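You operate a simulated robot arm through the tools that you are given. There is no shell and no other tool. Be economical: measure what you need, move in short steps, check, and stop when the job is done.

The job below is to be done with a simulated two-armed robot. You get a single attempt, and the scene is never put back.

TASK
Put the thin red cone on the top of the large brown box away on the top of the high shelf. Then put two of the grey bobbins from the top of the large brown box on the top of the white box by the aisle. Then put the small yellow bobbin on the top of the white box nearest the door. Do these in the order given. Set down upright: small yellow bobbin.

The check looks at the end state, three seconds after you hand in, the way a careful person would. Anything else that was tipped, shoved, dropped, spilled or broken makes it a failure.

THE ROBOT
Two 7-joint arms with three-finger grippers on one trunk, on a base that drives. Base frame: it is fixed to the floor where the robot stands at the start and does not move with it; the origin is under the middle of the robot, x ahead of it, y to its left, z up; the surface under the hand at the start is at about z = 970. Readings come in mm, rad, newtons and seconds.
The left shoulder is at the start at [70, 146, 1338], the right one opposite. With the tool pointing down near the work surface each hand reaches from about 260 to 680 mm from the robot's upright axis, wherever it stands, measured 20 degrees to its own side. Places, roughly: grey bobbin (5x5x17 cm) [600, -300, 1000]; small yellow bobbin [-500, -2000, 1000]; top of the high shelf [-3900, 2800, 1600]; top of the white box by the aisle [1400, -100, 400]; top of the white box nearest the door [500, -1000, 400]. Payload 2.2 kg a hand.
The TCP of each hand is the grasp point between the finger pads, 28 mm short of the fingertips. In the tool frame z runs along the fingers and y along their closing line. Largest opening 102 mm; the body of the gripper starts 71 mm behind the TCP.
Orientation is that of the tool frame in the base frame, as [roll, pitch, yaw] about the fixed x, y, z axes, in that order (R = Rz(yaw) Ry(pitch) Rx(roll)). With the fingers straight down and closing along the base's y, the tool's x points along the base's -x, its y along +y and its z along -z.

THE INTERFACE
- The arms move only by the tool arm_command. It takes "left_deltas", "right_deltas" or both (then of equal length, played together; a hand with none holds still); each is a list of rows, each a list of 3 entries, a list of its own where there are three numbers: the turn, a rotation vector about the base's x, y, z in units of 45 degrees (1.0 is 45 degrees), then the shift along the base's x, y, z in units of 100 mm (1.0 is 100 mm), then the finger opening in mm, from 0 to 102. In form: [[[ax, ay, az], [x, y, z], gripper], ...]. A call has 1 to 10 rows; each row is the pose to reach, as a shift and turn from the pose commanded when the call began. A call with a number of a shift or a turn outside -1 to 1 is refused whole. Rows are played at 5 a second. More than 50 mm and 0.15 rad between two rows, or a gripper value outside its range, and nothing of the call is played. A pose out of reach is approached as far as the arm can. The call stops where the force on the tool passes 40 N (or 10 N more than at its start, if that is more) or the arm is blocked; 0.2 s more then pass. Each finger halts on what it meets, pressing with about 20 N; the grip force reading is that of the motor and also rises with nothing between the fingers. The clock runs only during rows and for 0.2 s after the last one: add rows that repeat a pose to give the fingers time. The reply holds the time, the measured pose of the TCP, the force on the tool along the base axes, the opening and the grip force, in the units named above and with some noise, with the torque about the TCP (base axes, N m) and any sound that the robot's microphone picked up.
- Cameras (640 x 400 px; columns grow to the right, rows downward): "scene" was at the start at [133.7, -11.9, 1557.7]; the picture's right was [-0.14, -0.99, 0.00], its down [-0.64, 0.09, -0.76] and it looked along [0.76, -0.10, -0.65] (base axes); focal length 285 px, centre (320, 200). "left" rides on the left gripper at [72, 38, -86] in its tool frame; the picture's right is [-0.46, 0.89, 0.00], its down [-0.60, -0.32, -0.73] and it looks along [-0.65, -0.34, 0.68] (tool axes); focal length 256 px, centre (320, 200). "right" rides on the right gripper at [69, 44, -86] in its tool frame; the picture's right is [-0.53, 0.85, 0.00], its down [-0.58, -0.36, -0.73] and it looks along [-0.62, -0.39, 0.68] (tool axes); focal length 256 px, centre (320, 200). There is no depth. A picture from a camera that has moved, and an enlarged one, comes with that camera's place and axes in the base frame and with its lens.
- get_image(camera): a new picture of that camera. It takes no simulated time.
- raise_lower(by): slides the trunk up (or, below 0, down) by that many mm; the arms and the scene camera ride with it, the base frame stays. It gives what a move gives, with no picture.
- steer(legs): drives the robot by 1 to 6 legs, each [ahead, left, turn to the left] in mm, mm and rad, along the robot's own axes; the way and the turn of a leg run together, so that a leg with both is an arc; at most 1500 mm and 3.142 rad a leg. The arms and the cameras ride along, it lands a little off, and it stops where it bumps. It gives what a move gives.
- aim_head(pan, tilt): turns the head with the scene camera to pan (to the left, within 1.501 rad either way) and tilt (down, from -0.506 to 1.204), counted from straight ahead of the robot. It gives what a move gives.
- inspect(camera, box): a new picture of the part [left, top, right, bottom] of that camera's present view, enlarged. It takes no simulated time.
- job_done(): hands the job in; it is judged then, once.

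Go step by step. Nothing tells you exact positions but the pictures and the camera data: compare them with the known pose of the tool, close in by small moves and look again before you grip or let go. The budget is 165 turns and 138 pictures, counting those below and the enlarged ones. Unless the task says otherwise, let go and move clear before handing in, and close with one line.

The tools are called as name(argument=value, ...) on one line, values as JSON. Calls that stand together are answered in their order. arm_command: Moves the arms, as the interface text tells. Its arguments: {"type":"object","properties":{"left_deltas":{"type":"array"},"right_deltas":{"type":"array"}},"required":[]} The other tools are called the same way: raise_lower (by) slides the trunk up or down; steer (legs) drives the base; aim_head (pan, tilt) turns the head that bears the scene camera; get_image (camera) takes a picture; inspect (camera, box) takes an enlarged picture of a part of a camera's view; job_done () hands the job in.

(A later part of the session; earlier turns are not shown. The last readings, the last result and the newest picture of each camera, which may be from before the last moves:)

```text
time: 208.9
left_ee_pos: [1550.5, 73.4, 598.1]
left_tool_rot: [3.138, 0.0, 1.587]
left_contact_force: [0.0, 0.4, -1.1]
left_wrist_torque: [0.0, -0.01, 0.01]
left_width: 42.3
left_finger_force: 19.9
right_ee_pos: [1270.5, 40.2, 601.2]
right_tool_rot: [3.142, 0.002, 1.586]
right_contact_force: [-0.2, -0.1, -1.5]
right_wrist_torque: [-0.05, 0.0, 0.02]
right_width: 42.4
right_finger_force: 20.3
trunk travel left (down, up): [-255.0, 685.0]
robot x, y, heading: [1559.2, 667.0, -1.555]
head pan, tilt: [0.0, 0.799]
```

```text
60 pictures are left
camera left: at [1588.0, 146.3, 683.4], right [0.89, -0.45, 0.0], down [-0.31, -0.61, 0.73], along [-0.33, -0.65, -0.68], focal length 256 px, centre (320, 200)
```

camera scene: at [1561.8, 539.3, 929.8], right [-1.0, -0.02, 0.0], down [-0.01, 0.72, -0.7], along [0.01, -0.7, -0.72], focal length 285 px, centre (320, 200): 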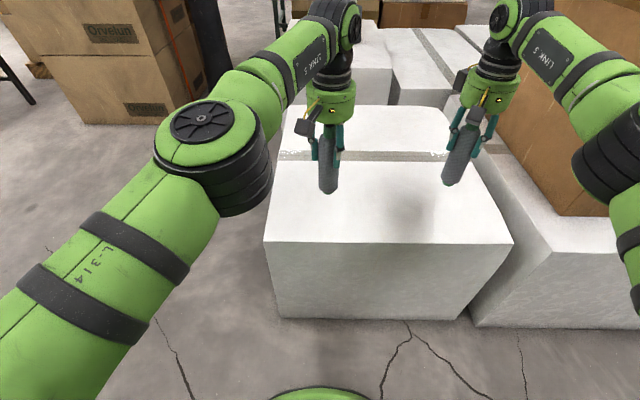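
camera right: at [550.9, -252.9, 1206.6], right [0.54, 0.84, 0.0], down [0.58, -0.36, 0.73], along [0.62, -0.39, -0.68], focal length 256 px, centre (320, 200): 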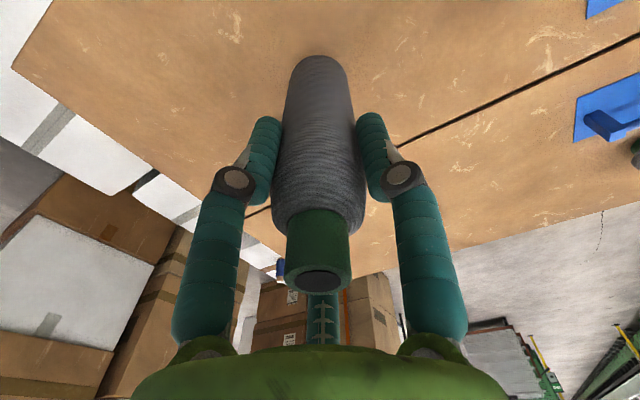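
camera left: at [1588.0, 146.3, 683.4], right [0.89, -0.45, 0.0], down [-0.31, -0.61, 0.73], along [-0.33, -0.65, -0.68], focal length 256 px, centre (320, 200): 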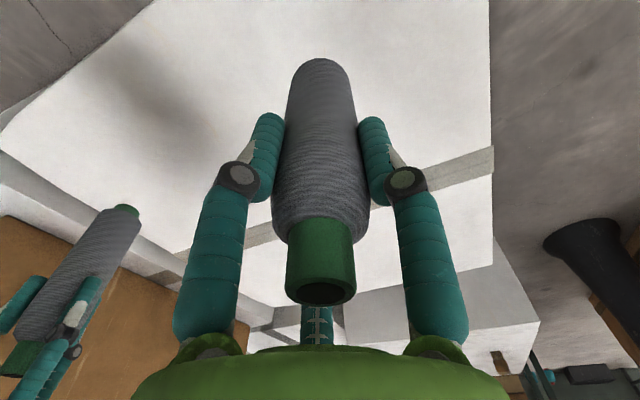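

The box top seems to be around z≈435, so the bobbin bottoms have about 45 mm to go. I'll lower gradually with force checks.

arm_command(left_deltas=[[[0, 0, 0], [0, 0, -0.1], 20], [[0, 0, 0], [0, 0, -0.2], 20], [[0, 0, 0], [0, 0, -0.3], 20], [[0, 0, 0], [0, 0, -0.3], 20]], right_deltas=[[[0, 0, 0], [0, 0, -0.1], 20], [[0, 0, 0], [0, 0, -0.2], 20], [[0, 0, 0], [0, 0, -0.3], 20], [[0, 0, 0], [0, 0, -0.3], 20]])

inspect(camera="scene", box=[270, 90, 530, 260])

```text
time: 209.9
left_ee_pos: [1551.8, 74.8, 567.1]
left_tool_rot: [3.139, 0.0, 1.588]
left_contact_force: [-0.3, 0.1, -1.6]
left_wrist_torque: [0.02, 0.01, 0.01]
left_width: 42.2
left_finger_force: 20.0
right_ee_pos: [1270.5, 39.0, 568.6]
right_tool_rot: [-3.14, 0.002, 1.585]
right_contact_force: [0.5, 0.4, -1.0]
right_wrist_torque: [-0.01, 0.03, 0.0]
right_width: 42.1
right_finger_force: 20.1
trunk travel left (down, up): [-255.0, 685.0]
robot x, y, heading: [1559.8, 669.6, -1.554]
head pan, tilt: [0.0, 0.799]
```

```text
2.35 times, centred on (400, 175) of scene
camera zoom: at [1561.8, 539.2, 929.8], right [-1.0, -0.02, 0.0], down [-0.01, 0.72, -0.7], along [0.01, -0.7, -0.72], focal length 671 px, centre (132, 259)
```

zoom: 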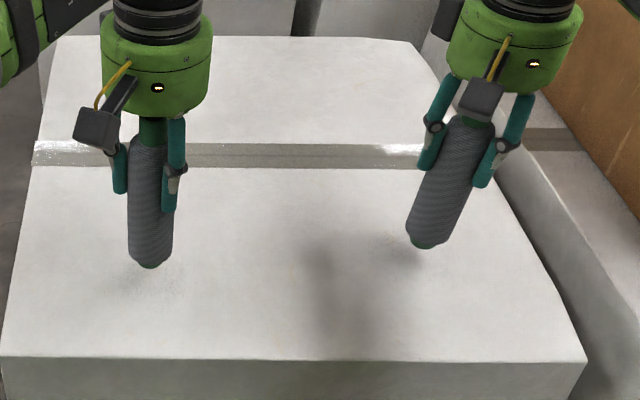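

arm_command(left_deltas=[[[0, 0, 0], [0, 0, -0.05], 20], [[0, 0, 0], [0, 0, -0.1], 20], [[0, 0, 0], [0, 0, -0.1], 20]], right_deltas=[[[0, 0, 0], [0, 0, -0.05], 20], [[0, 0, 0], [0, 0, -0.1], 20], [[0, 0, 0], [0, 0, -0.1], 20]])

inspect(camera="scene", box=[290, 130, 490, 240])

```text
time: 210.8
left_ee_pos: [1550.2, 74.7, 558.4]
left_tool_rot: [3.138, 0.0, 1.589]
left_contact_force: [-0.4, 0.0, -0.5]
left_wrist_torque: [-0.01, 0.02, -0.03]
left_width: 42.2
left_finger_force: 20.4
right_ee_pos: [1269.9, 40.3, 560.3]
right_tool_rot: [-3.14, 0.002, 1.585]
right_contact_force: [-0.3, 0.6, -1.7]
right_wrist_torque: [0.0, 0.02, 0.01]
right_width: 42.3
right_finger_force: 20.0
trunk travel left (down, up): [-255.0, 685.0]
robot x, y, heading: [1561.8, 671.2, -1.555]
head pan, tilt: [0.0, 0.799]
```

```text
3.20 times, centred on (390, 185) of scene
camera zoom: at [1561.8, 539.2, 929.8], right [-1.0, -0.02, 0.0], down [-0.01, 0.72, -0.7], along [0.01, -0.7, -0.72], focal length 912 px, centre (96, 248)
```

zoom: 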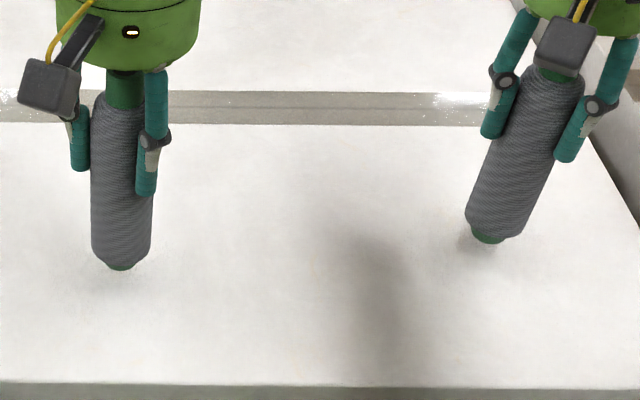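

arm_command(left_deltas=[[[0, 0, 0], [0, 0, -0.04], 20], [[0, 0, 0], [0, 0, -0.08], 20], [[0, 0, 0], [0, 0, -0.08], 20]], right_deltas=[[[0, 0, 0], [0, 0, -0.04], 20], [[0, 0, 0], [0, 0, -0.08], 20], [[0, 0, 0], [0, 0, -0.08], 20]])

arm_command(left_deltas=[[[0, 0, 0], [0, 0, -0.03], 20], [[0, 0, 0], [0, 0, -0.06], 20], [[0, 0, 0], [0, 0, -0.06], 20]], right_deltas=[[[0, 0, 0], [0, 0, -0.03], 20], [[0, 0, 0], [0, 0, -0.06], 20], [[0, 0, 0], [0, 0, -0.06], 20]])

```text
time: 211.6
left_ee_pos: [1551.0, 75.3, 549.1]
left_tool_rot: [3.139, 0.002, 1.588]
left_contact_force: [-0.6, 0.3, -1.0]
left_wrist_torque: [0.0, 0.01, -0.01]
left_width: 42.3
left_finger_force: 19.7
right_ee_pos: [1269.9, 40.2, 553.2]
right_tool_rot: [-3.141, 0.001, 1.586]
right_contact_force: [0.3, -0.2, -2.0]
right_wrist_torque: [-0.02, -0.01, 0.02]
right_width: 42.1
right_finger_force: 19.9
trunk travel left (down, up): [-255.0, 685.0]
robot x, y, heading: [1558.4, 667.3, -1.557]
head pan, tilt: [0.0, 0.799]
```

```text
time: 212.3
left_ee_pos: [1552.6, 74.8, 543.2]
left_tool_rot: [3.138, 0.0, 1.589]
left_contact_force: [0.1, -0.7, -1.6]
left_wrist_torque: [0.02, 0.0, 0.02]
left_width: 42.3
left_finger_force: 20.0
right_ee_pos: [1269.6, 38.9, 545.9]
right_tool_rot: [-3.14, 0.003, 1.586]
right_contact_force: [0.5, -0.2, -1.5]
right_wrist_torque: [0.0, 0.02, -0.01]
right_width: 42.4
right_finger_force: 20.0
trunk travel left (down, up): [-255.0, 685.0]
robot x, y, heading: [1556.9, 672.3, -1.552]
head pan, tilt: [0.0, 0.799]
```

arm_command(left_deltas=[[[0, 0, 0], [0, 0, -0.03], 20], [[0, 0, 0], [0, 0, -0.06], 20], [[0, 0, 0], [0, 0, -0.06], 20]], right_deltas=[[[0, 0, 0], [0, 0, -0.03], 20], [[0, 0, 0], [0, 0, -0.06], 20], [[0, 0, 0], [0, 0, -0.06], 20]])

inspect(camera="scene", box=[290, 130, 490, 240])

```text
time: 213.2
left_ee_pos: [1550.5, 75.1, 539.0]
left_tool_rot: [3.139, 0.002, 1.588]
left_contact_force: [0.1, -0.6, -1.1]
left_wrist_torque: [-0.01, 0.0, 0.01]
left_width: 42.1
left_finger_force: 20.2
right_ee_pos: [1269.5, 39.4, 543.9]
right_tool_rot: [-3.141, 0.008, 1.584]
right_contact_force: [-0.4, 0.1, 11.0]
right_wrist_torque: [0.03, 0.02, 0.01]
right_width: 42.1
right_finger_force: 19.7
trunk travel left (down, up): [-255.0, 685.0]
robot x, y, heading: [1563.1, 666.8, -1.557]
head pan, tilt: [0.0, 0.799]
```

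```text
3.20 times, centred on (390, 185) of scene
camera zoom: at [1562.4, 540.7, 930.2], right [-1.0, -0.02, 0.0], down [-0.01, 0.72, -0.7], along [0.01, -0.7, -0.72], focal length 912 px, centre (96, 248)
```

zoom: 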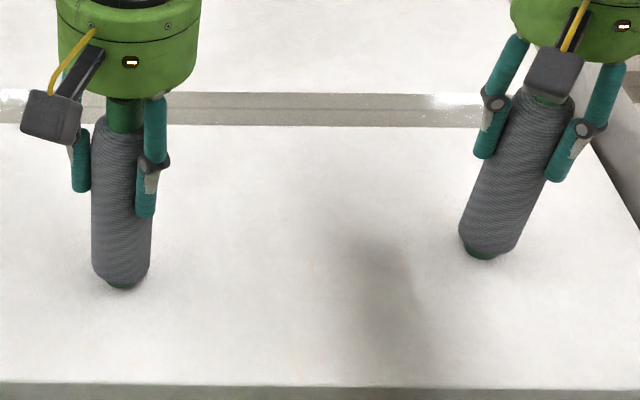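

The right bobbin is down. The left needs a few millimetres more.

arm_command(left_deltas=[[[0, 0, 0], [0, 0, -0.02], 20], [[0, 0, 0], [0, 0, -0.04], 20], [[0, 0, 0], [0, 0, -0.04], 20]], right_deltas=[[[0, 0, 0], [0, 0, 0.01], 20], [[0, 0, 0], [0, 0, 0.02], 20], [[0, 0, 0], [0, 0, 0.02], 20]])

```text
time: 213.9
left_ee_pos: [1550.6, 73.6, 537.7]
left_tool_rot: [3.139, 0.007, 1.588]
left_contact_force: [0.8, -0.2, 22.6]
left_wrist_torque: [0.15, -0.01, 0.0]
left_width: 42.3
left_finger_force: 20.2
right_ee_pos: [1268.8, 42.0, 543.4]
right_tool_rot: [-3.14, 0.002, 1.584]
right_contact_force: [-0.3, -0.3, -0.4]
right_wrist_torque: [0.03, -0.01, 0.03]
right_width: 42.3
right_finger_force: 20.2
trunk travel left (down, up): [-255.0, 685.0]
robot x, y, heading: [1557.9, 670.9, -1.561]
head pan, tilt: [0.0, 0.799]
```

Both bobbins are in contact. I'll ease the left up slightly, open both slowly, then check.

arm_command(left_deltas=[[[0, 0, 0], [0, 0, 0.02], 20], [[0, 0, 0], [0, 0, 0.035], 20], [[0, 0, 0], [0, 0, 0.035], 46], [[0, 0, 0], [0, 0, 0.035], 52], [[0, 0, 0], [0, 0, 0.035], 65], [[0, 0, 0], [0, 0, 0.035], 85], [[0, 0, 0], [0, 0, 0.035], 102], [[0, 0, 0], [0, 0, 0.035], 102]], right_deltas=[[[0, 0, 0], [0, 0, -0.005], 20], [[0, 0, 0], [0, 0, -0.005], 20], [[0, 0, 0], [0, 0, -0.005], 46], [[0, 0, 0], [0, 0, -0.005], 52], [[0, 0, 0], [0, 0, -0.005], 65], [[0, 0, 0], [0, 0, -0.005], 85], [[0, 0, 0], [0, 0, -0.005], 102], [[0, 0, 0], [0, 0, -0.005], 102]])

get_image(camera="scene")

get_image(camera="right")

get_image(camera="left")

```text
time: 215.8
left_ee_pos: [1551.1, 75.5, 538.0]
left_tool_rot: [3.138, -0.001, 1.589]
left_contact_force: [-1.1, 0.2, 0.3]
left_wrist_torque: [0.02, -0.02, -0.01]
left_width: 102.2
left_finger_force: 0.0
right_ee_pos: [1268.8, 39.3, 541.8]
right_tool_rot: [-3.141, 0.003, 1.584]
right_contact_force: [0.4, 0.0, -0.2]
right_wrist_torque: [0.04, 0.04, -0.03]
right_width: 102.0
right_finger_force: 0.2
trunk travel left (down, up): [-255.0, 685.0]
robot x, y, heading: [1558.2, 671.2, -1.557]
head pan, tilt: [0.0, 0.799]
```

```text
56 pictures are left
camera scene: at [1561.8, 539.5, 929.8], right [-1.0, -0.02, 0.0], down [-0.01, 0.72, -0.7], along [0.01, -0.7, -0.72], focal length 285 px, centre (320, 200)
```

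scene: 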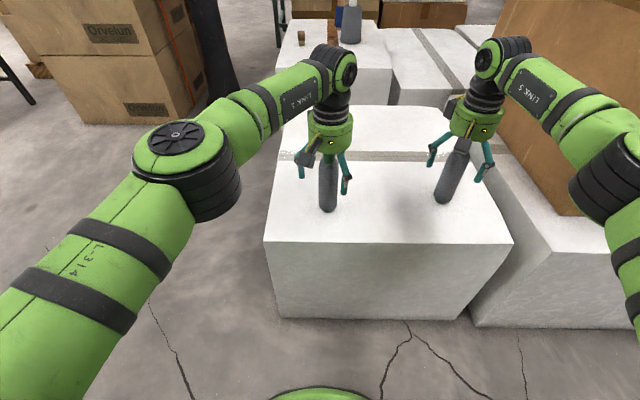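

```text
55 pictures are left
camera right: at [1312.5, 109.2, 627.2], right [0.85, -0.52, 0.0], down [-0.36, -0.58, 0.73], along [-0.38, -0.62, -0.68], focal length 256 px, centre (320, 200)
```

right: 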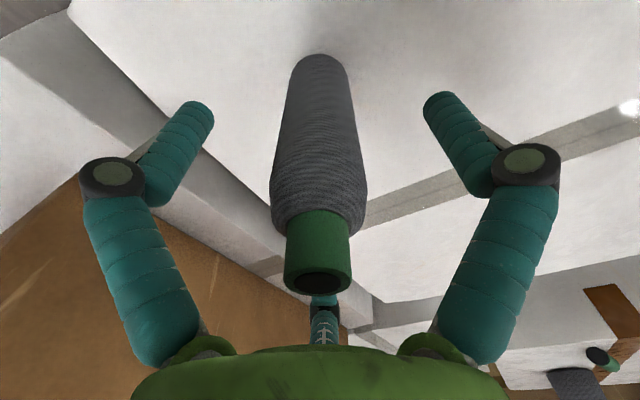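

```text
54 pictures are left
camera left: at [1587.6, 147.2, 622.6], right [0.89, -0.45, 0.0], down [-0.31, -0.61, 0.73], along [-0.33, -0.65, -0.68], focal length 256 px, centre (320, 200)
```

left: 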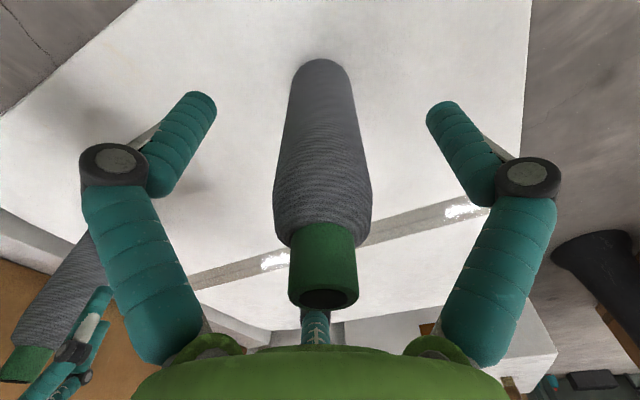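

Both stand upright and free. I'll raise the trunk straight up and verify.

raise_lower(by=400)

raise_lower(by=220)

get_image(camera="scene")

```text
time: 219.6
left_ee_pos: [1551.2, 75.4, 937.6]
left_tool_rot: [3.138, -0.001, 1.587]
left_contact_force: [0.6, -0.3, -0.4]
left_wrist_torque: [-0.02, 0.01, 0.01]
left_width: 101.9
left_finger_force: 0.0
right_ee_pos: [1269.4, 39.1, 942.9]
right_tool_rot: [3.141, 0.002, 1.585]
right_contact_force: [0.4, 0.1, 0.4]
right_wrist_torque: [0.02, 0.0, -0.01]
right_width: 101.9
right_finger_force: 0.0
trunk travel left (down, up): [-655.0, 285.0]
robot x, y, heading: [1563.3, 669.6, -1.556]
head pan, tilt: [0.0, 0.799]
```

```text
time: 221.9
left_ee_pos: [1550.9, 74.8, 1157.4]
left_tool_rot: [3.138, 0.001, 1.587]
left_contact_force: [0.6, -0.3, 0.8]
left_wrist_torque: [0.05, -0.01, 0.01]
left_width: 102.2
left_finger_force: 0.1
right_ee_pos: [1268.6, 38.7, 1162.3]
right_tool_rot: [-3.141, 0.002, 1.585]
right_contact_force: [0.4, -0.9, 0.3]
right_wrist_torque: [-0.01, 0.04, 0.01]
right_width: 102.1
right_finger_force: 0.1
trunk travel left (down, up): [-875.0, 65.0]
robot x, y, heading: [1559.3, 670.3, -1.553]
head pan, tilt: [0.0, 0.799]
```

```text
53 pictures are left
camera scene: at [1561.8, 539.3, 1549.8], right [-1.0, -0.02, 0.0], down [-0.01, 0.72, -0.7], along [0.01, -0.7, -0.72], focal length 285 px, centre (320, 200)
```

scene: 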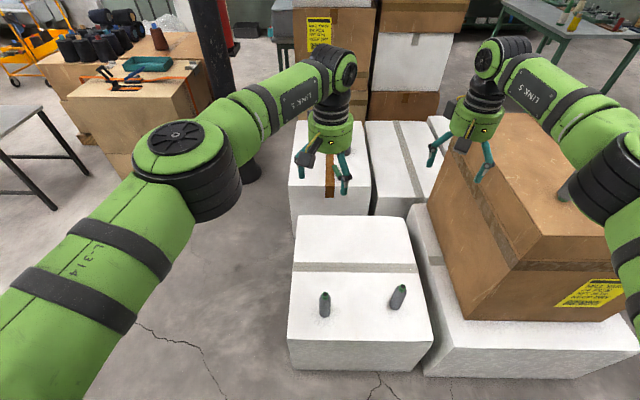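

Both grey bobbins stand on the aisle box. Next is the yellow bobbin: I'll back out and go around to the table on the far side.

steer(legs=[[-230, 0, 0], [0, -1150, 0], [0, -1150, 0]])

aim_head(pan=0.0, tilt=0.5)

get_image(camera="scene")

```text
time: 234.6
left_ee_pos: [-774.0, 311.0, 1157.0]
left_tool_rot: [3.139, 0.001, 1.561]
left_contact_force: [0.1, -0.7, -0.1]
left_wrist_torque: [0.01, -0.02, -0.02]
left_width: 102.1
left_finger_force: 0.1
right_ee_pos: [-1056.1, 283.5, 1162.3]
right_tool_rot: [-3.138, 0.002, 1.556]
right_contact_force: [0.0, -0.1, -0.2]
right_wrist_torque: [-0.01, 0.01, 0.0]
right_width: 102.2
right_finger_force: 0.1
trunk travel left (down, up): [-875.0, 65.0]
robot x, y, heading: [-745.4, 907.1, -1.583]
head pan, tilt: [0.0, 0.799]
```

```text
time: 235.4
left_ee_pos: [-774.0, 311.8, 1156.0]
left_tool_rot: [3.137, -0.001, 1.562]
left_contact_force: [-0.6, -0.6, 0.2]
left_wrist_torque: [0.0, 0.01, -0.02]
left_width: 102.2
left_finger_force: 0.2
right_ee_pos: [-1054.8, 283.4, 1161.0]
right_tool_rot: [-3.141, 0.002, 1.557]
right_contact_force: [-0.4, 1.0, 0.3]
right_wrist_torque: [0.01, 0.02, 0.03]
right_width: 102.1
right_finger_force: 0.0
trunk travel left (down, up): [-875.0, 65.0]
robot x, y, heading: [-744.1, 904.6, -1.585]
head pan, tilt: [0.0, 0.499]
```

```text
52 pictures are left
camera scene: at [-749.9, 765.8, 1575.7], right [-1.0, 0.01, 0.0], down [0.01, 0.48, -0.88], along [-0.01, -0.88, -0.48], focal length 285 px, centre (320, 200)
```

scene: 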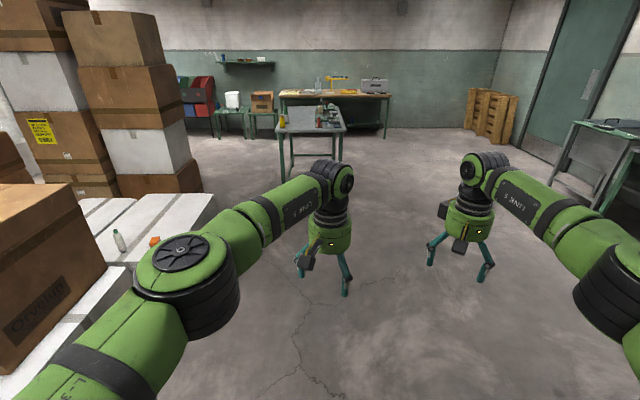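

The yellow bobbin stands at the near-left corner of the table. I'll drive closer and look again.

steer(legs=[[1100, 80, 0], [900, 80, 0]])

get_image(camera="scene")

```text
time: 245.3
left_ee_pos: [-625.0, -1680.7, 1157.4]
left_tool_rot: [3.139, -0.001, 1.569]
left_contact_force: [-0.5, -0.4, 0.5]
left_wrist_torque: [-0.01, -0.01, -0.04]
left_width: 101.9
left_finger_force: 0.0
right_ee_pos: [-907.4, -1710.8, 1162.9]
right_tool_rot: [-3.14, 0.002, 1.563]
right_contact_force: [-0.3, 1.8, 0.2]
right_wrist_torque: [-0.04, 0.0, -0.01]
right_width: 102.1
right_finger_force: 0.1
trunk travel left (down, up): [-875.0, 65.0]
robot x, y, heading: [-603.4, -1083.8, -1.574]
head pan, tilt: [0.0, 0.499]
```

```text
51 pictures are left
camera scene: at [-604.5, -1226.4, 1575.9], right [-1.0, 0.01, 0.0], down [0.0, 0.48, -0.88], along [-0.01, -0.88, -0.48], focal length 285 px, centre (320, 200)
```

scene: 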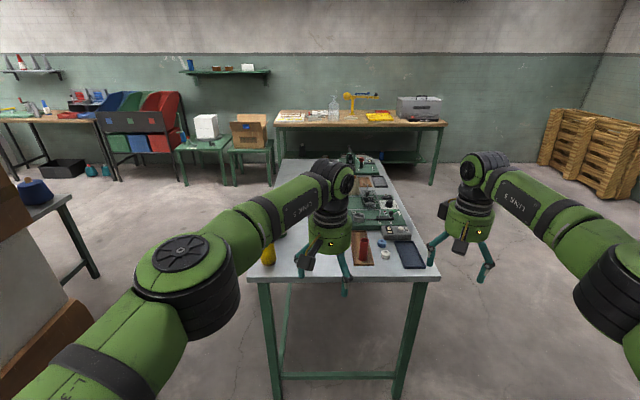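

get_image(camera="left")

inspect(camera="scene", box=[220, 210, 420, 310])

```text
50 pictures are left
camera left: at [-587.1, -1609.0, 1243.1], right [0.88, -0.47, 0.0], down [-0.32, -0.6, 0.73], along [-0.34, -0.65, -0.68], focal length 256 px, centre (320, 200)
```

left: 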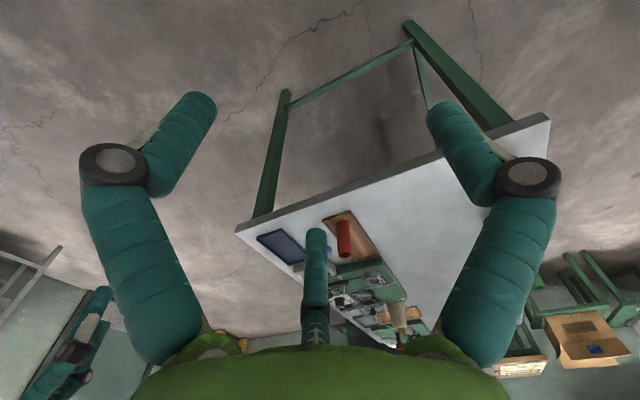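

```text
3.20 times, centred on (320, 260) of scene
camera zoom: at [-604.5, -1226.4, 1575.9], right [-1.0, 0.01, 0.0], down [0.0, 0.48, -0.88], along [-0.01, -0.88, -0.48], focal length 912 px, centre (320, 8)
```

zoom: 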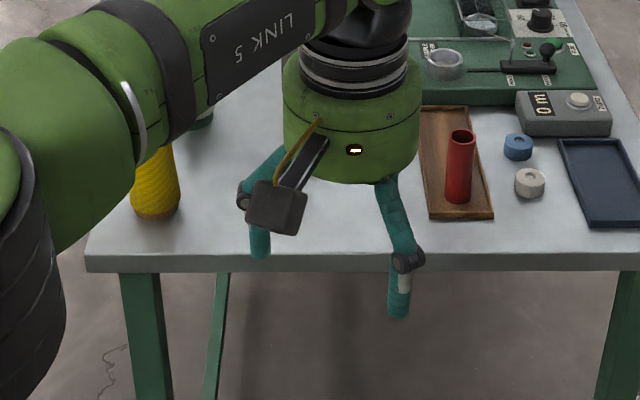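

Triangulation puts the table top at z≈865, with the yellow bobbin at about [−426, −2034]. I'll swing the left hand out over it and drive closer.

arm_command(left_deltas=[[[0, 0, 0], [0.35, 0, 0], 102], [[0, 0, 0], [0.7, 0, 0], 102], [[0, 0, 0], [1, 0, 0], 102], [[0, 0, 0], [1, 0, 0], 102]])

arm_command(left_deltas=[[[0, 0, 0], [0.35, 0.2, 0], 102], [[0, 0, 0], [0.7, 0.4, 0], 102], [[0, 0, 0], [0.95, 0.6, 0], 102], [[0, 0, 0], [0.95, 0.6, 0], 102]])

steer(legs=[[330, 0, 0]])

get_image(camera="left")

get_image(camera="scene")

```text
time: 246.3
left_ee_pos: [-527.6, -1682.0, 1158.4]
left_tool_rot: [3.138, -0.001, 1.567]
left_contact_force: [0.2, 0.3, -0.1]
left_wrist_torque: [0.01, -0.02, -0.02]
left_width: 101.9
left_finger_force: 0.0
right_ee_pos: [-907.4, -1710.8, 1161.4]
right_tool_rot: [-3.142, 0.002, 1.564]
right_contact_force: [-0.1, 0.3, -0.5]
right_wrist_torque: [-0.01, 0.02, 0.0]
right_width: 102.1
right_finger_force: 0.0
trunk travel left (down, up): [-875.0, 65.0]
robot x, y, heading: [-602.7, -1087.9, -1.575]
head pan, tilt: [0.0, 0.499]
```

```text
time: 247.3
left_ee_pos: [-432.4, -1619.1, 1157.8]
left_tool_rot: [3.137, -0.001, 1.568]
left_contact_force: [-0.3, -0.5, -0.5]
left_wrist_torque: [0.02, 0.03, 0.01]
left_width: 102.2
left_finger_force: 0.0
right_ee_pos: [-907.8, -1710.9, 1162.3]
right_tool_rot: [-3.141, 0.002, 1.563]
right_contact_force: [0.2, 0.2, -1.1]
right_wrist_torque: [-0.03, 0.0, 0.0]
right_width: 102.2
right_finger_force: 0.0
trunk travel left (down, up): [-875.0, 65.0]
robot x, y, heading: [-603.5, -1088.0, -1.572]
head pan, tilt: [0.0, 0.499]
```

```text
time: 249.5
left_ee_pos: [-439.1, -1952.2, 1158.2]
left_tool_rot: [3.139, 0.002, 1.558]
left_contact_force: [0.9, 0.7, -0.8]
left_wrist_torque: [-0.03, 0.01, -0.03]
left_width: 102.0
left_finger_force: 0.0
right_ee_pos: [-916.6, -2039.1, 1163.9]
right_tool_rot: [3.141, 0.003, 1.552]
right_contact_force: [0.3, 0.3, 0.5]
right_wrist_torque: [0.02, 0.01, -0.02]
right_width: 102.0
right_finger_force: 0.0
trunk travel left (down, up): [-875.0, 65.0]
robot x, y, heading: [-604.0, -1417.9, -1.588]
head pan, tilt: [0.0, 0.499]
```

```text
48 pictures are left
camera left: at [-400.5, -1881.4, 1243.9], right [0.88, -0.48, 0.0], down [-0.33, -0.6, 0.73], along [-0.35, -0.64, -0.68], focal length 256 px, centre (320, 200)
```

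left: 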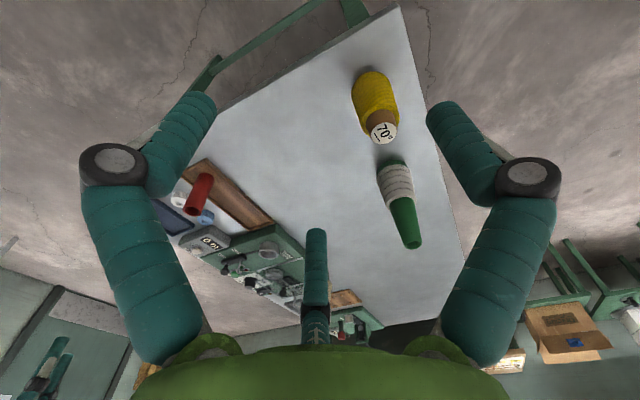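

```text
47 pictures are left
camera scene: at [-609.1, -1557.7, 1576.1], right [-1.0, 0.02, 0.0], down [0.01, 0.48, -0.88], along [-0.01, -0.88, -0.48], focal length 285 px, centre (320, 200)
```

scene: 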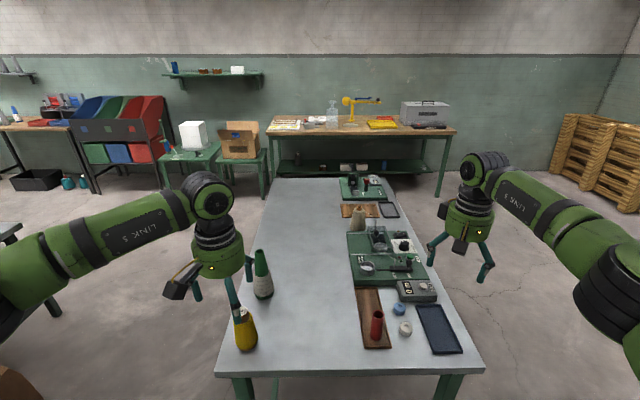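

inspect(camera="scene", box=[200, 230, 300, 370])

inspect(camera="left", box=[320, 40, 460, 260])

```text
2.86 times, centred on (250, 300) of scene
camera zoom: at [-609.1, -1557.7, 1576.1], right [-1.0, 0.02, 0.0], down [0.01, 0.48, -0.88], along [-0.01, -0.88, -0.48], focal length 815 px, centre (520, -86)
```

zoom: 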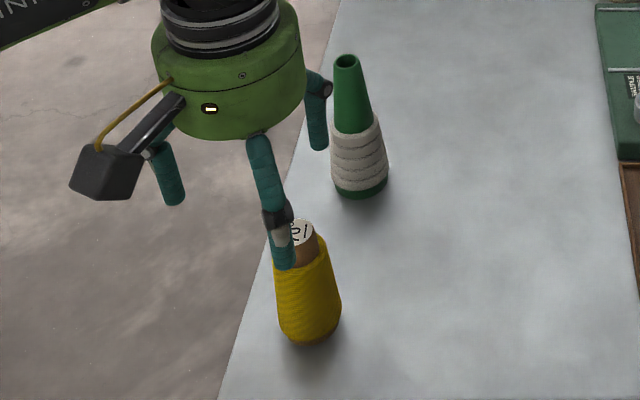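

```text
1.82 times, centred on (390, 150) of left
camera zoom: at [-400.5, -1881.4, 1243.9], right [0.88, -0.48, 0.0], down [-0.33, -0.6, 0.73], along [-0.35, -0.64, -0.68], focal length 465 px, centre (193, 291)
```

zoom: 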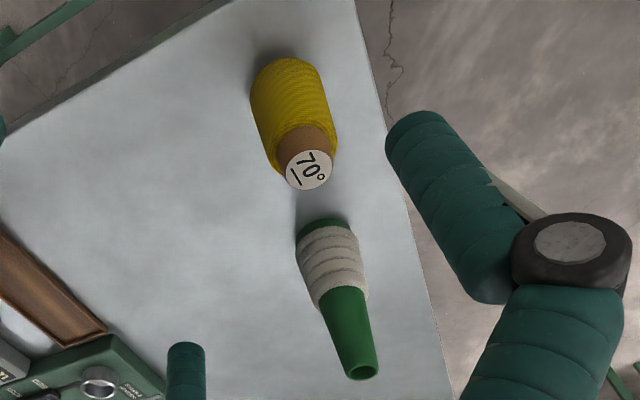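

The yellow bobbin is at about [−416, −2062], its top at z≈967 (about 100 mm tall). I'll drive 110 mm closer and centre the left hand above it.

steer(legs=[[110, 0, 0.015]])

arm_command(left_deltas=[[[0, 0, 0], [0.1, 0, -0.25], 102], [[0, 0, 0], [0.2, 0, -0.5], 102], [[0, 0, 0], [0.2, 0, -0.8], 102], [[0, 0, 0], [0.2, 0, -0.8], 102]])

get_image(camera="left")

```text
time: 250.7
left_ee_pos: [-432.7, -2054.9, 1159.0]
left_tool_rot: [3.14, 0.001, 1.571]
left_contact_force: [0.0, 0.9, -0.1]
left_wrist_torque: [-0.04, 0.02, 0.01]
left_width: 102.0
left_finger_force: 0.1
right_ee_pos: [-907.6, -2149.7, 1164.4]
right_tool_rot: [-3.141, 0.005, 1.57]
right_contact_force: [-0.1, 0.5, 0.3]
right_wrist_torque: [-0.07, 0.0, -0.05]
right_width: 101.8
right_finger_force: 0.1
trunk travel left (down, up): [-875.0, 65.0]
robot x, y, heading: [-608.2, -1526.7, -1.572]
head pan, tilt: [0.0, 0.499]
```

```text
time: 251.7
left_ee_pos: [-414.4, -2059.1, 1078.3]
left_tool_rot: [3.139, 0.001, 1.572]
left_contact_force: [-0.2, 0.8, 0.2]
left_wrist_torque: [0.04, 0.01, -0.01]
left_width: 102.1
left_finger_force: 0.0
right_ee_pos: [-908.8, -2154.9, 1162.8]
right_tool_rot: [3.141, 0.003, 1.571]
right_contact_force: [0.5, 0.9, 0.3]
right_wrist_torque: [0.02, 0.02, 0.03]
right_width: 101.9
right_finger_force: 0.0
trunk travel left (down, up): [-875.0, 65.0]
robot x, y, heading: [-610.9, -1530.3, -1.569]
head pan, tilt: [0.0, 0.499]
```

```text
44 pictures are left
camera left: at [-376.0, -1987.2, 1163.2], right [0.89, -0.46, 0.0], down [-0.32, -0.6, 0.73], along [-0.34, -0.65, -0.68], focal length 256 px, centre (320, 200)
```

left: 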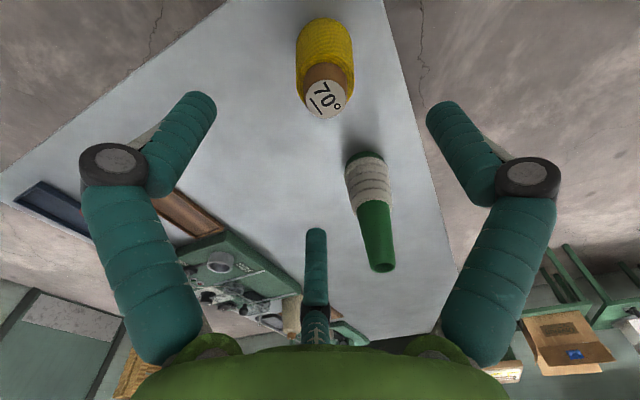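

arm_command(left_deltas=[[[0, 0, 0], [0, -0.08, -0.3], 102], [[0, 0, 0], [0, -0.08, -0.6], 102], [[0, 0, 0], [0, -0.08, -0.8], 102], [[0, 0, 0], [0, -0.08, -0.8], 102]])

get_image(camera="left")

inspect(camera="scene", box=[180, 230, 340, 390])

```text
time: 252.7
left_ee_pos: [-412.9, -2067.9, 997.6]
left_tool_rot: [3.137, 0.0, 1.572]
left_contact_force: [0.4, -0.1, 0.2]
left_wrist_torque: [-0.01, 0.02, 0.01]
left_width: 102.1
left_finger_force: 0.0
right_ee_pos: [-908.1, -2153.4, 1162.2]
right_tool_rot: [3.14, 0.001, 1.571]
right_contact_force: [0.0, 0.0, 0.0]
right_wrist_torque: [0.04, -0.01, 0.0]
right_width: 101.8
right_finger_force: 0.1
trunk travel left (down, up): [-875.0, 65.0]
robot x, y, heading: [-609.3, -1530.0, -1.572]
head pan, tilt: [0.0, 0.499]
```

```text
43 pictures are left
camera left: at [-376.0, -1996.1, 1083.5], right [0.89, -0.46, 0.0], down [-0.32, -0.6, 0.73], along [-0.34, -0.65, -0.68], focal length 256 px, centre (320, 200)
```

left: 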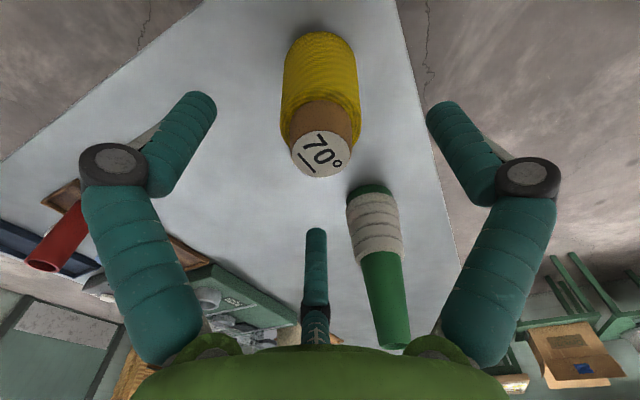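

```text
2.50 times, centred on (260, 310) of scene
camera zoom: at [-608.1, -1668.7, 1575.7], right [-1.0, 0.0, 0.0], down [0.0, 0.48, -0.88], along [0.0, -0.88, -0.48], focal length 713 px, centre (470, -75)
```

zoom: 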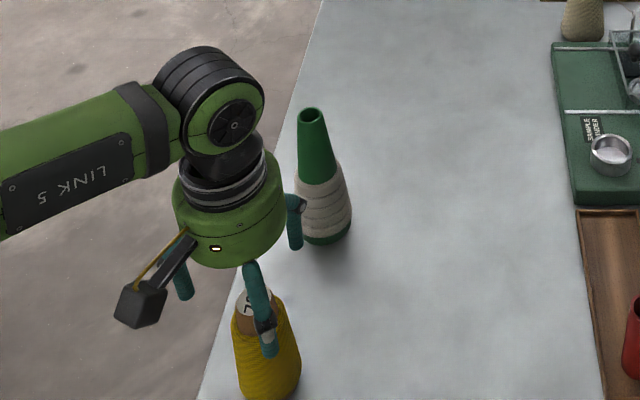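

The top fixes at [−415, −2074, 967]. I'll centre, descend to TCP z≈912 and check before closing.

arm_command(left_deltas=[[[0, 0, 0], [-0.02, -0.05, -0.1], 102], [[0, 0, 0], [-0.02, -0.05, -0.4], 102], [[0, 0, 0], [-0.02, -0.05, -0.7], 102], [[0, 0, 0], [-0.02, -0.05, -0.85], 102], [[0, 0, 0], [-0.02, -0.05, -0.85], 102]])

get_image(camera="left")

```text
time: 253.9
left_ee_pos: [-414.9, -2071.5, 913.3]
left_tool_rot: [3.138, 0.0, 1.573]
left_contact_force: [-0.4, 0.6, 0.3]
left_wrist_torque: [0.0, -0.02, -0.01]
left_width: 101.9
left_finger_force: 0.1
right_ee_pos: [-907.6, -2153.4, 1162.1]
right_tool_rot: [-3.14, 0.002, 1.57]
right_contact_force: [-0.4, 0.0, 0.6]
right_wrist_torque: [0.04, 0.02, -0.01]
right_width: 102.0
right_finger_force: 0.0
trunk travel left (down, up): [-875.0, 65.0]
robot x, y, heading: [-609.5, -1526.1, -1.571]
head pan, tilt: [0.0, 0.499]
```

```text
41 pictures are left
camera left: at [-376.6, -2000.6, 999.1], right [0.89, -0.46, 0.0], down [-0.32, -0.6, 0.73], along [-0.34, -0.65, -0.68], focal length 256 px, centre (320, 200)
```

left: 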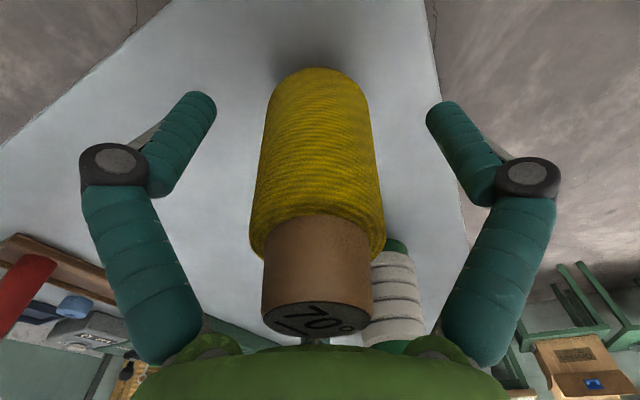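

The bobbin is centred, so I'll close and lift a little.

arm_command(left_deltas=[[[0, 0, 0], [0, 0, 0], 80], [[0, 0, 0], [0, 0, 0], 60], [[0, 0, 0], [0, 0, 0], 30], [[0, 0, 0], [0, 0, 0], 20], [[0, 0, 0], [0, 0, 0], 20], [[0, 0, 0], [0, 0, 0.1], 20], [[0, 0, 0], [0, 0, 0.3], 20], [[0, 0, 0], [0, 0, 0.3], 20]])

get_image(camera="left")

inspect(camera="scene", box=[180, 230, 340, 390])

```text
time: 255.7
left_ee_pos: [-415.1, -2072.1, 943.6]
left_tool_rot: [3.138, -0.002, 1.573]
left_contact_force: [-1.2, -0.1, -1.9]
left_wrist_torque: [-0.01, -0.01, 0.0]
left_width: 55.4
left_finger_force: 20.1
right_ee_pos: [-908.5, -2153.5, 1162.5]
right_tool_rot: [3.141, 0.001, 1.57]
right_contact_force: [-0.9, 0.6, 1.2]
right_wrist_torque: [-0.05, -0.03, -0.03]
right_width: 101.9
right_finger_force: 0.1
trunk travel left (down, up): [-875.0, 65.0]
robot x, y, heading: [-604.6, -1531.2, -1.568]
head pan, tilt: [0.0, 0.499]
```

```text
40 pictures are left
camera left: at [-377.8, -2000.6, 1028.7], right [0.89, -0.46, 0.0], down [-0.32, -0.61, 0.73], along [-0.34, -0.65, -0.68], focal length 256 px, centre (320, 200)
```

left: 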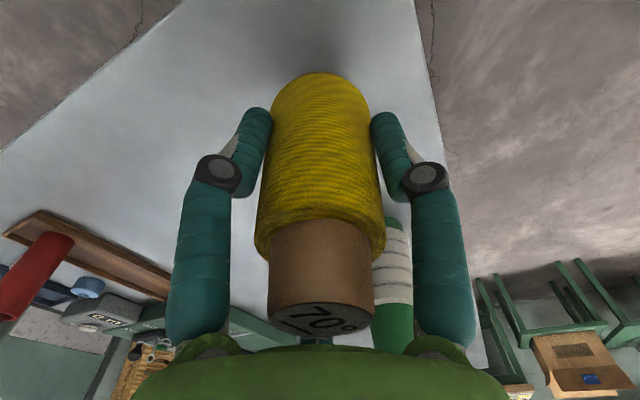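

```text
2.50 times, centred on (260, 310) of scene
camera zoom: at [-607.9, -1668.8, 1575.7], right [-1.0, 0.0, 0.0], down [0.0, 0.48, -0.88], along [0.0, -0.88, -0.48], focal length 713 px, centre (470, -75)
```

zoom: 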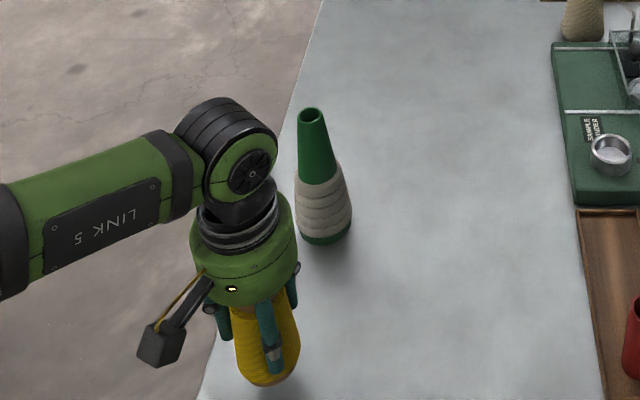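

The yellow bobbin is held firmly. I'll lift it, back away from the table, turn to face +x toward the white box nearest the door and look.

arm_command(left_deltas=[[[0, 0, 0], [0, 0, 0.3], 20], [[0, 0, 0], [0, 0, 0.6], 20], [[0, 0, 0], [0, 0, 1], 20], [[0, 0, 0], [0, 0, 1], 20]])

steer(legs=[[-530, 0, 0]])

steer(legs=[[0, 0, 0.8], [0, 0, 0.77]])

aim_head(pan=0.0, tilt=0.7)

get_image(camera="scene")

```text
time: 256.7
left_ee_pos: [-415.2, -2073.0, 1042.7]
left_tool_rot: [3.14, -0.002, 1.572]
left_contact_force: [-0.3, -0.5, -2.2]
left_wrist_torque: [-0.02, -0.01, -0.02]
left_width: 55.4
left_finger_force: 20.1
right_ee_pos: [-907.4, -2154.0, 1161.7]
right_tool_rot: [-3.141, 0.002, 1.569]
right_contact_force: [0.0, -0.3, -0.3]
right_wrist_torque: [-0.01, -0.04, 0.03]
right_width: 102.1
right_finger_force: 0.1
trunk travel left (down, up): [-875.0, 65.0]
robot x, y, heading: [-607.7, -1526.6, -1.569]
head pan, tilt: [0.0, 0.499]
```

```text
time: 259.8
left_ee_pos: [-413.5, -1540.5, 1043.6]
left_tool_rot: [3.137, -0.002, 1.574]
left_contact_force: [-0.4, -0.3, -2.3]
left_wrist_torque: [0.02, 0.01, 0.0]
left_width: 55.2
left_finger_force: 19.7
right_ee_pos: [-907.4, -1621.8, 1160.6]
right_tool_rot: [-3.141, 0.0, 1.571]
right_contact_force: [-0.1, 0.1, -0.5]
right_wrist_torque: [-0.02, -0.02, -0.03]
right_width: 102.0
right_finger_force: 0.1
trunk travel left (down, up): [-875.0, 65.0]
robot x, y, heading: [-609.2, -998.3, -1.566]
head pan, tilt: [0.0, 0.499]
```

```text
time: 264.4
left_ee_pos: [-62.4, -798.0, 1042.8]
left_tool_rot: [3.139, -0.001, -3.134]
left_contact_force: [0.2, -1.3, -2.8]
left_wrist_torque: [-0.01, -0.01, 0.03]
left_width: 55.5
left_finger_force: 20.1
right_ee_pos: [19.9, -1289.7, 1161.1]
right_tool_rot: [3.141, 0.002, -3.137]
right_contact_force: [0.4, 0.2, 0.0]
right_wrist_torque: [0.03, 0.01, 0.0]
right_width: 102.0
right_finger_force: 0.1
trunk travel left (down, up): [-875.0, 65.0]
robot x, y, heading: [-607.4, -994.3, 0.006]
head pan, tilt: [0.0, 0.499]
```

```text
time: 265.1
left_ee_pos: [-62.6, -797.8, 1043.8]
left_tool_rot: [3.14, -0.002, -3.135]
left_contact_force: [-0.3, -0.4, -2.5]
left_wrist_torque: [-0.04, -0.01, -0.01]
left_width: 55.3
left_finger_force: 19.5
right_ee_pos: [21.7, -1288.9, 1162.3]
right_tool_rot: [-3.14, 0.001, -3.138]
right_contact_force: [0.7, 0.6, -0.2]
right_wrist_torque: [-0.02, 0.0, 0.0]
right_width: 102.0
right_finger_force: 0.1
trunk travel left (down, up): [-875.0, 65.0]
robot x, y, heading: [-608.5, -991.9, 0.009]
head pan, tilt: [0.0, 0.7]
```

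```text
38 pictures are left
camera scene: at [-472.8, -992.3, 1558.1], right [0.01, -1.0, 0.0], down [-0.64, 0.0, -0.77], along [0.77, 0.0, -0.64], focal length 285 px, centre (320, 200)
```

scene: 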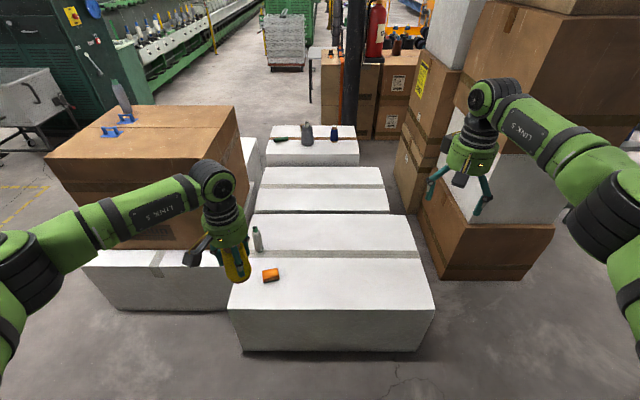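

The white box nearest the door is right ahead (top x≈180–790, y≈−590…−1490), with an orange piece and a small bobbin on its left part. I'll place the yellow bobbin on the free right part near [350, −1130].

arm_command(right_deltas=[[[0, 0, 0], [-0.3, 0, 0.2], 102], [[0, 0, 0], [-0.7, 0, 0.4], 102], [[0, 0, 0], [-1, 0, 0.6], 102], [[0, 0, 0], [-1, 0, 0.6], 102]])

steer(legs=[[0, -332, 0], [400, 0, 0]])

raise_lower(by=-400)

get_image(camera="scene")

get_image(camera="left")

```text
time: 266.1
left_ee_pos: [-61.2, -797.0, 1042.3]
left_tool_rot: [3.14, -0.001, -3.134]
left_contact_force: [-0.4, -0.2, -2.2]
left_wrist_torque: [0.02, 0.0, 0.03]
left_width: 55.4
left_finger_force: 19.8
right_ee_pos: [-78.6, -1290.0, 1222.4]
right_tool_rot: [-3.139, 0.0, -3.138]
right_contact_force: [0.8, -0.7, -0.5]
right_wrist_torque: [-0.03, 0.01, 0.01]
right_width: 102.0
right_finger_force: 0.0
trunk travel left (down, up): [-875.0, 65.0]
robot x, y, heading: [-608.5, -990.1, 0.006]
head pan, tilt: [0.0, 0.7]
```

```text
time: 270.4
left_ee_pos: [334.2, -1138.6, 1044.1]
left_tool_rot: [3.139, 0.001, 3.14]
left_contact_force: [-0.1, -0.9, -2.1]
left_wrist_torque: [-0.01, -0.03, -0.02]
left_width: 55.5
left_finger_force: 20.1
right_ee_pos: [312.3, -1632.6, 1223.4]
right_tool_rot: [3.141, 0.004, 3.136]
right_contact_force: [-0.7, -0.2, -0.3]
right_wrist_torque: [0.02, -0.04, 0.01]
right_width: 102.1
right_finger_force: 0.0
trunk travel left (down, up): [-875.0, 65.0]
robot x, y, heading: [-210.4, -1330.6, -0.005]
head pan, tilt: [0.0, 0.7]
```

```text
time: 274.2
left_ee_pos: [336.1, -1139.5, 644.3]
left_tool_rot: [3.139, 0.0, 3.139]
left_contact_force: [1.6, -0.1, -2.2]
left_wrist_torque: [0.02, 0.01, 0.0]
left_width: 55.3
left_finger_force: 20.0
right_ee_pos: [314.6, -1632.4, 822.7]
right_tool_rot: [-3.141, 0.001, 3.135]
right_contact_force: [0.5, -0.1, 0.5]
right_wrist_torque: [0.01, -0.03, 0.02]
right_width: 101.9
right_finger_force: 0.1
trunk travel left (down, up): [-475.0, 465.0]
robot x, y, heading: [-213.0, -1333.7, -0.005]
head pan, tilt: [0.0, 0.7]
```

```text
37 pictures are left
camera scene: at [-76.9, -1330.7, 1158.1], right [0.0, -1.0, 0.0], down [-0.64, 0.0, -0.76], along [0.76, 0.0, -0.64], focal length 285 px, centre (320, 200)
```

scene: 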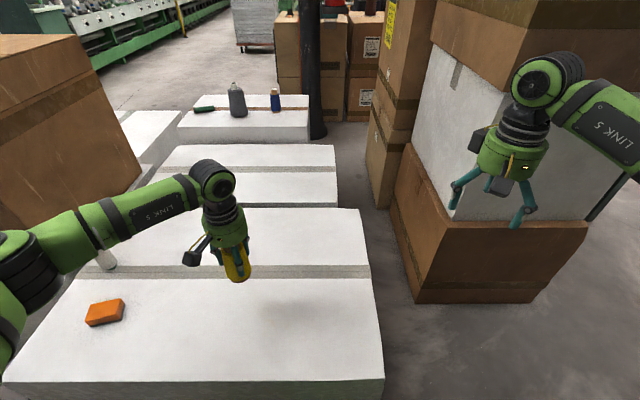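

```text
36 pictures are left
camera left: at [264.0, -1101.9, 729.1], right [0.47, 0.88, 0.0], down [0.6, -0.32, 0.73], along [0.65, -0.34, -0.68], focal length 256 px, centre (320, 200)
```

left: 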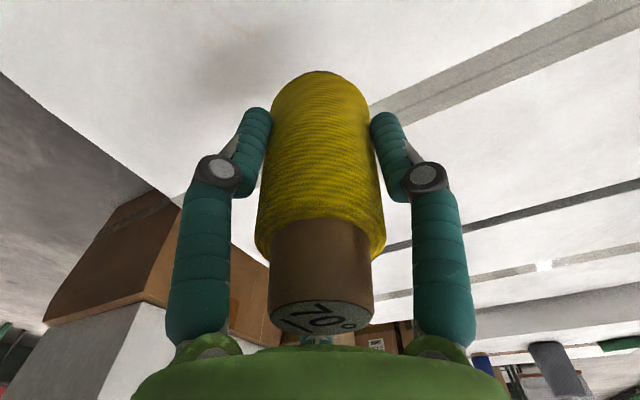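

The spot is clear, 100+ mm from every edge. I'll lower the arm and then the trunk in steps.

arm_command(left_deltas=[[[0, 0, 0], [0.05, 0, -0.3], 20], [[0, 0, 0], [0.1, 0, -0.6], 20], [[0, 0, 0], [0.1, 0, -0.9], 20], [[0, 0, 0], [0.1, 0, -0.9], 20]])

raise_lower(by=-50)

inspect(camera="scene", box=[0, 150, 400, 390])

```text
time: 275.2
left_ee_pos: [345.6, -1138.0, 553.7]
left_tool_rot: [3.138, -0.001, 3.139]
left_contact_force: [-0.6, -0.7, -1.9]
left_wrist_torque: [0.0, -0.04, 0.0]
left_width: 55.7
left_finger_force: 19.7
right_ee_pos: [313.4, -1631.3, 823.7]
right_tool_rot: [-3.141, 0.002, 3.137]
right_contact_force: [-0.2, -1.0, 0.1]
right_wrist_torque: [0.01, -0.02, 0.0]
right_width: 102.0
right_finger_force: 0.0
trunk travel left (down, up): [-475.0, 465.0]
robot x, y, heading: [-210.7, -1330.6, 0.0]
head pan, tilt: [0.0, 0.7]
```

```text
time: 276.1
left_ee_pos: [346.0, -1138.2, 504.4]
left_tool_rot: [3.14, 0.0, 3.14]
left_contact_force: [-0.3, 0.4, -2.4]
left_wrist_torque: [0.0, 0.01, 0.02]
left_width: 55.1
left_finger_force: 20.2
right_ee_pos: [313.7, -1632.4, 773.2]
right_tool_rot: [3.141, 0.003, 3.136]
right_contact_force: [-0.2, 0.1, -0.6]
right_wrist_torque: [0.0, 0.03, 0.0]
right_width: 101.9
right_finger_force: 0.0
trunk travel left (down, up): [-425.0, 515.0]
robot x, y, heading: [-212.7, -1327.7, -0.002]
head pan, tilt: [0.0, 0.7]
```

```text
1.60 times, centred on (200, 270) of scene
camera zoom: at [-77.1, -1330.7, 1108.1], right [0.0, -1.0, 0.0], down [-0.64, 0.0, -0.77], along [0.77, 0.0, -0.64], focal length 456 px, centre (512, 88)
```

zoom: 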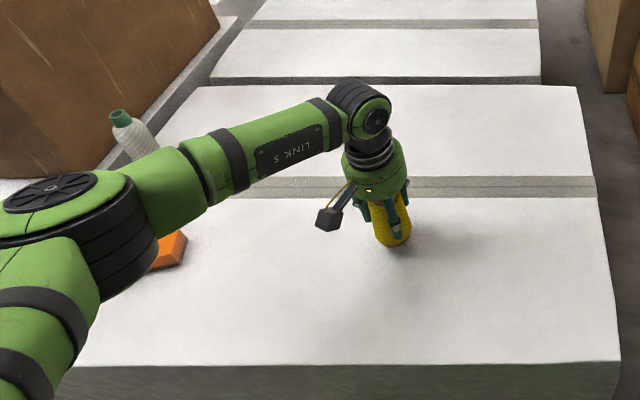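

arm_command(left_deltas=[[[0, 0, 0], [0, 0, -0.1], 20], [[0, 0, 0], [0, 0, -0.2], 20], [[0, 0, 0], [0, 0, -0.2], 20]])

arm_command(left_deltas=[[[0, 0, 0], [0, 0, -0.03], 20], [[0, 0, 0], [0, 0, -0.06], 20], [[0, 0, 0], [0, 0, -0.06], 20]])

inspect(camera="scene", box=[200, 200, 320, 320])

```text
time: 276.9
left_ee_pos: [344.8, -1137.1, 483.9]
left_tool_rot: [3.139, 0.001, 3.141]
left_contact_force: [0.7, 0.1, 4.4]
left_wrist_torque: [-0.02, 0.11, 0.01]
left_width: 55.3
left_finger_force: 20.1
right_ee_pos: [312.1, -1632.1, 773.6]
right_tool_rot: [-3.141, 0.002, 3.135]
right_contact_force: [0.0, 0.6, 0.1]
right_wrist_torque: [-0.03, 0.01, 0.02]
right_width: 102.0
right_finger_force: 0.0
trunk travel left (down, up): [-425.0, 515.0]
robot x, y, heading: [-212.5, -1330.0, -0.001]
head pan, tilt: [0.0, 0.7]
```

```text
time: 277.7
left_ee_pos: [346.2, -1138.5, 479.6]
left_tool_rot: [3.138, 0.007, 3.14]
left_contact_force: [-2.3, 3.1, 20.1]
left_wrist_torque: [0.05, 0.14, 0.01]
left_width: 56.0
left_finger_force: 20.3
right_ee_pos: [311.7, -1631.7, 775.4]
right_tool_rot: [-3.141, 0.006, 3.135]
right_contact_force: [0.0, -1.0, -0.5]
right_wrist_torque: [0.05, -0.03, 0.03]
right_width: 102.4
right_finger_force: 0.0
trunk travel left (down, up): [-425.0, 515.0]
robot x, y, heading: [-211.3, -1329.0, -0.003]
head pan, tilt: [0.0, 0.7]
```

```text
3.33 times, centred on (260, 260) of scene
camera zoom: at [-80.1, -1331.5, 1108.6], right [0.0, -1.0, 0.0], down [-0.64, 0.0, -0.77], along [0.77, 0.0, -0.64], focal length 950 px, centre (520, 0)
```

zoom: 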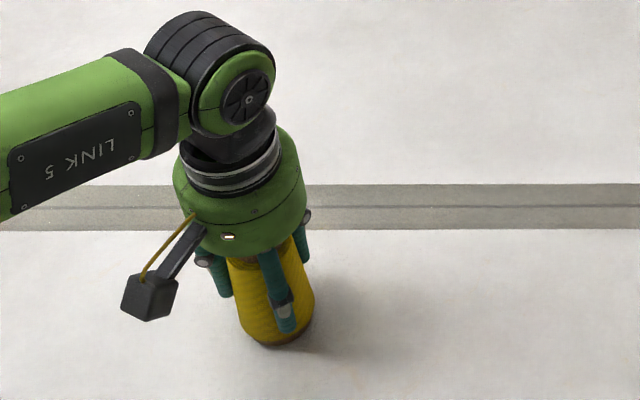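

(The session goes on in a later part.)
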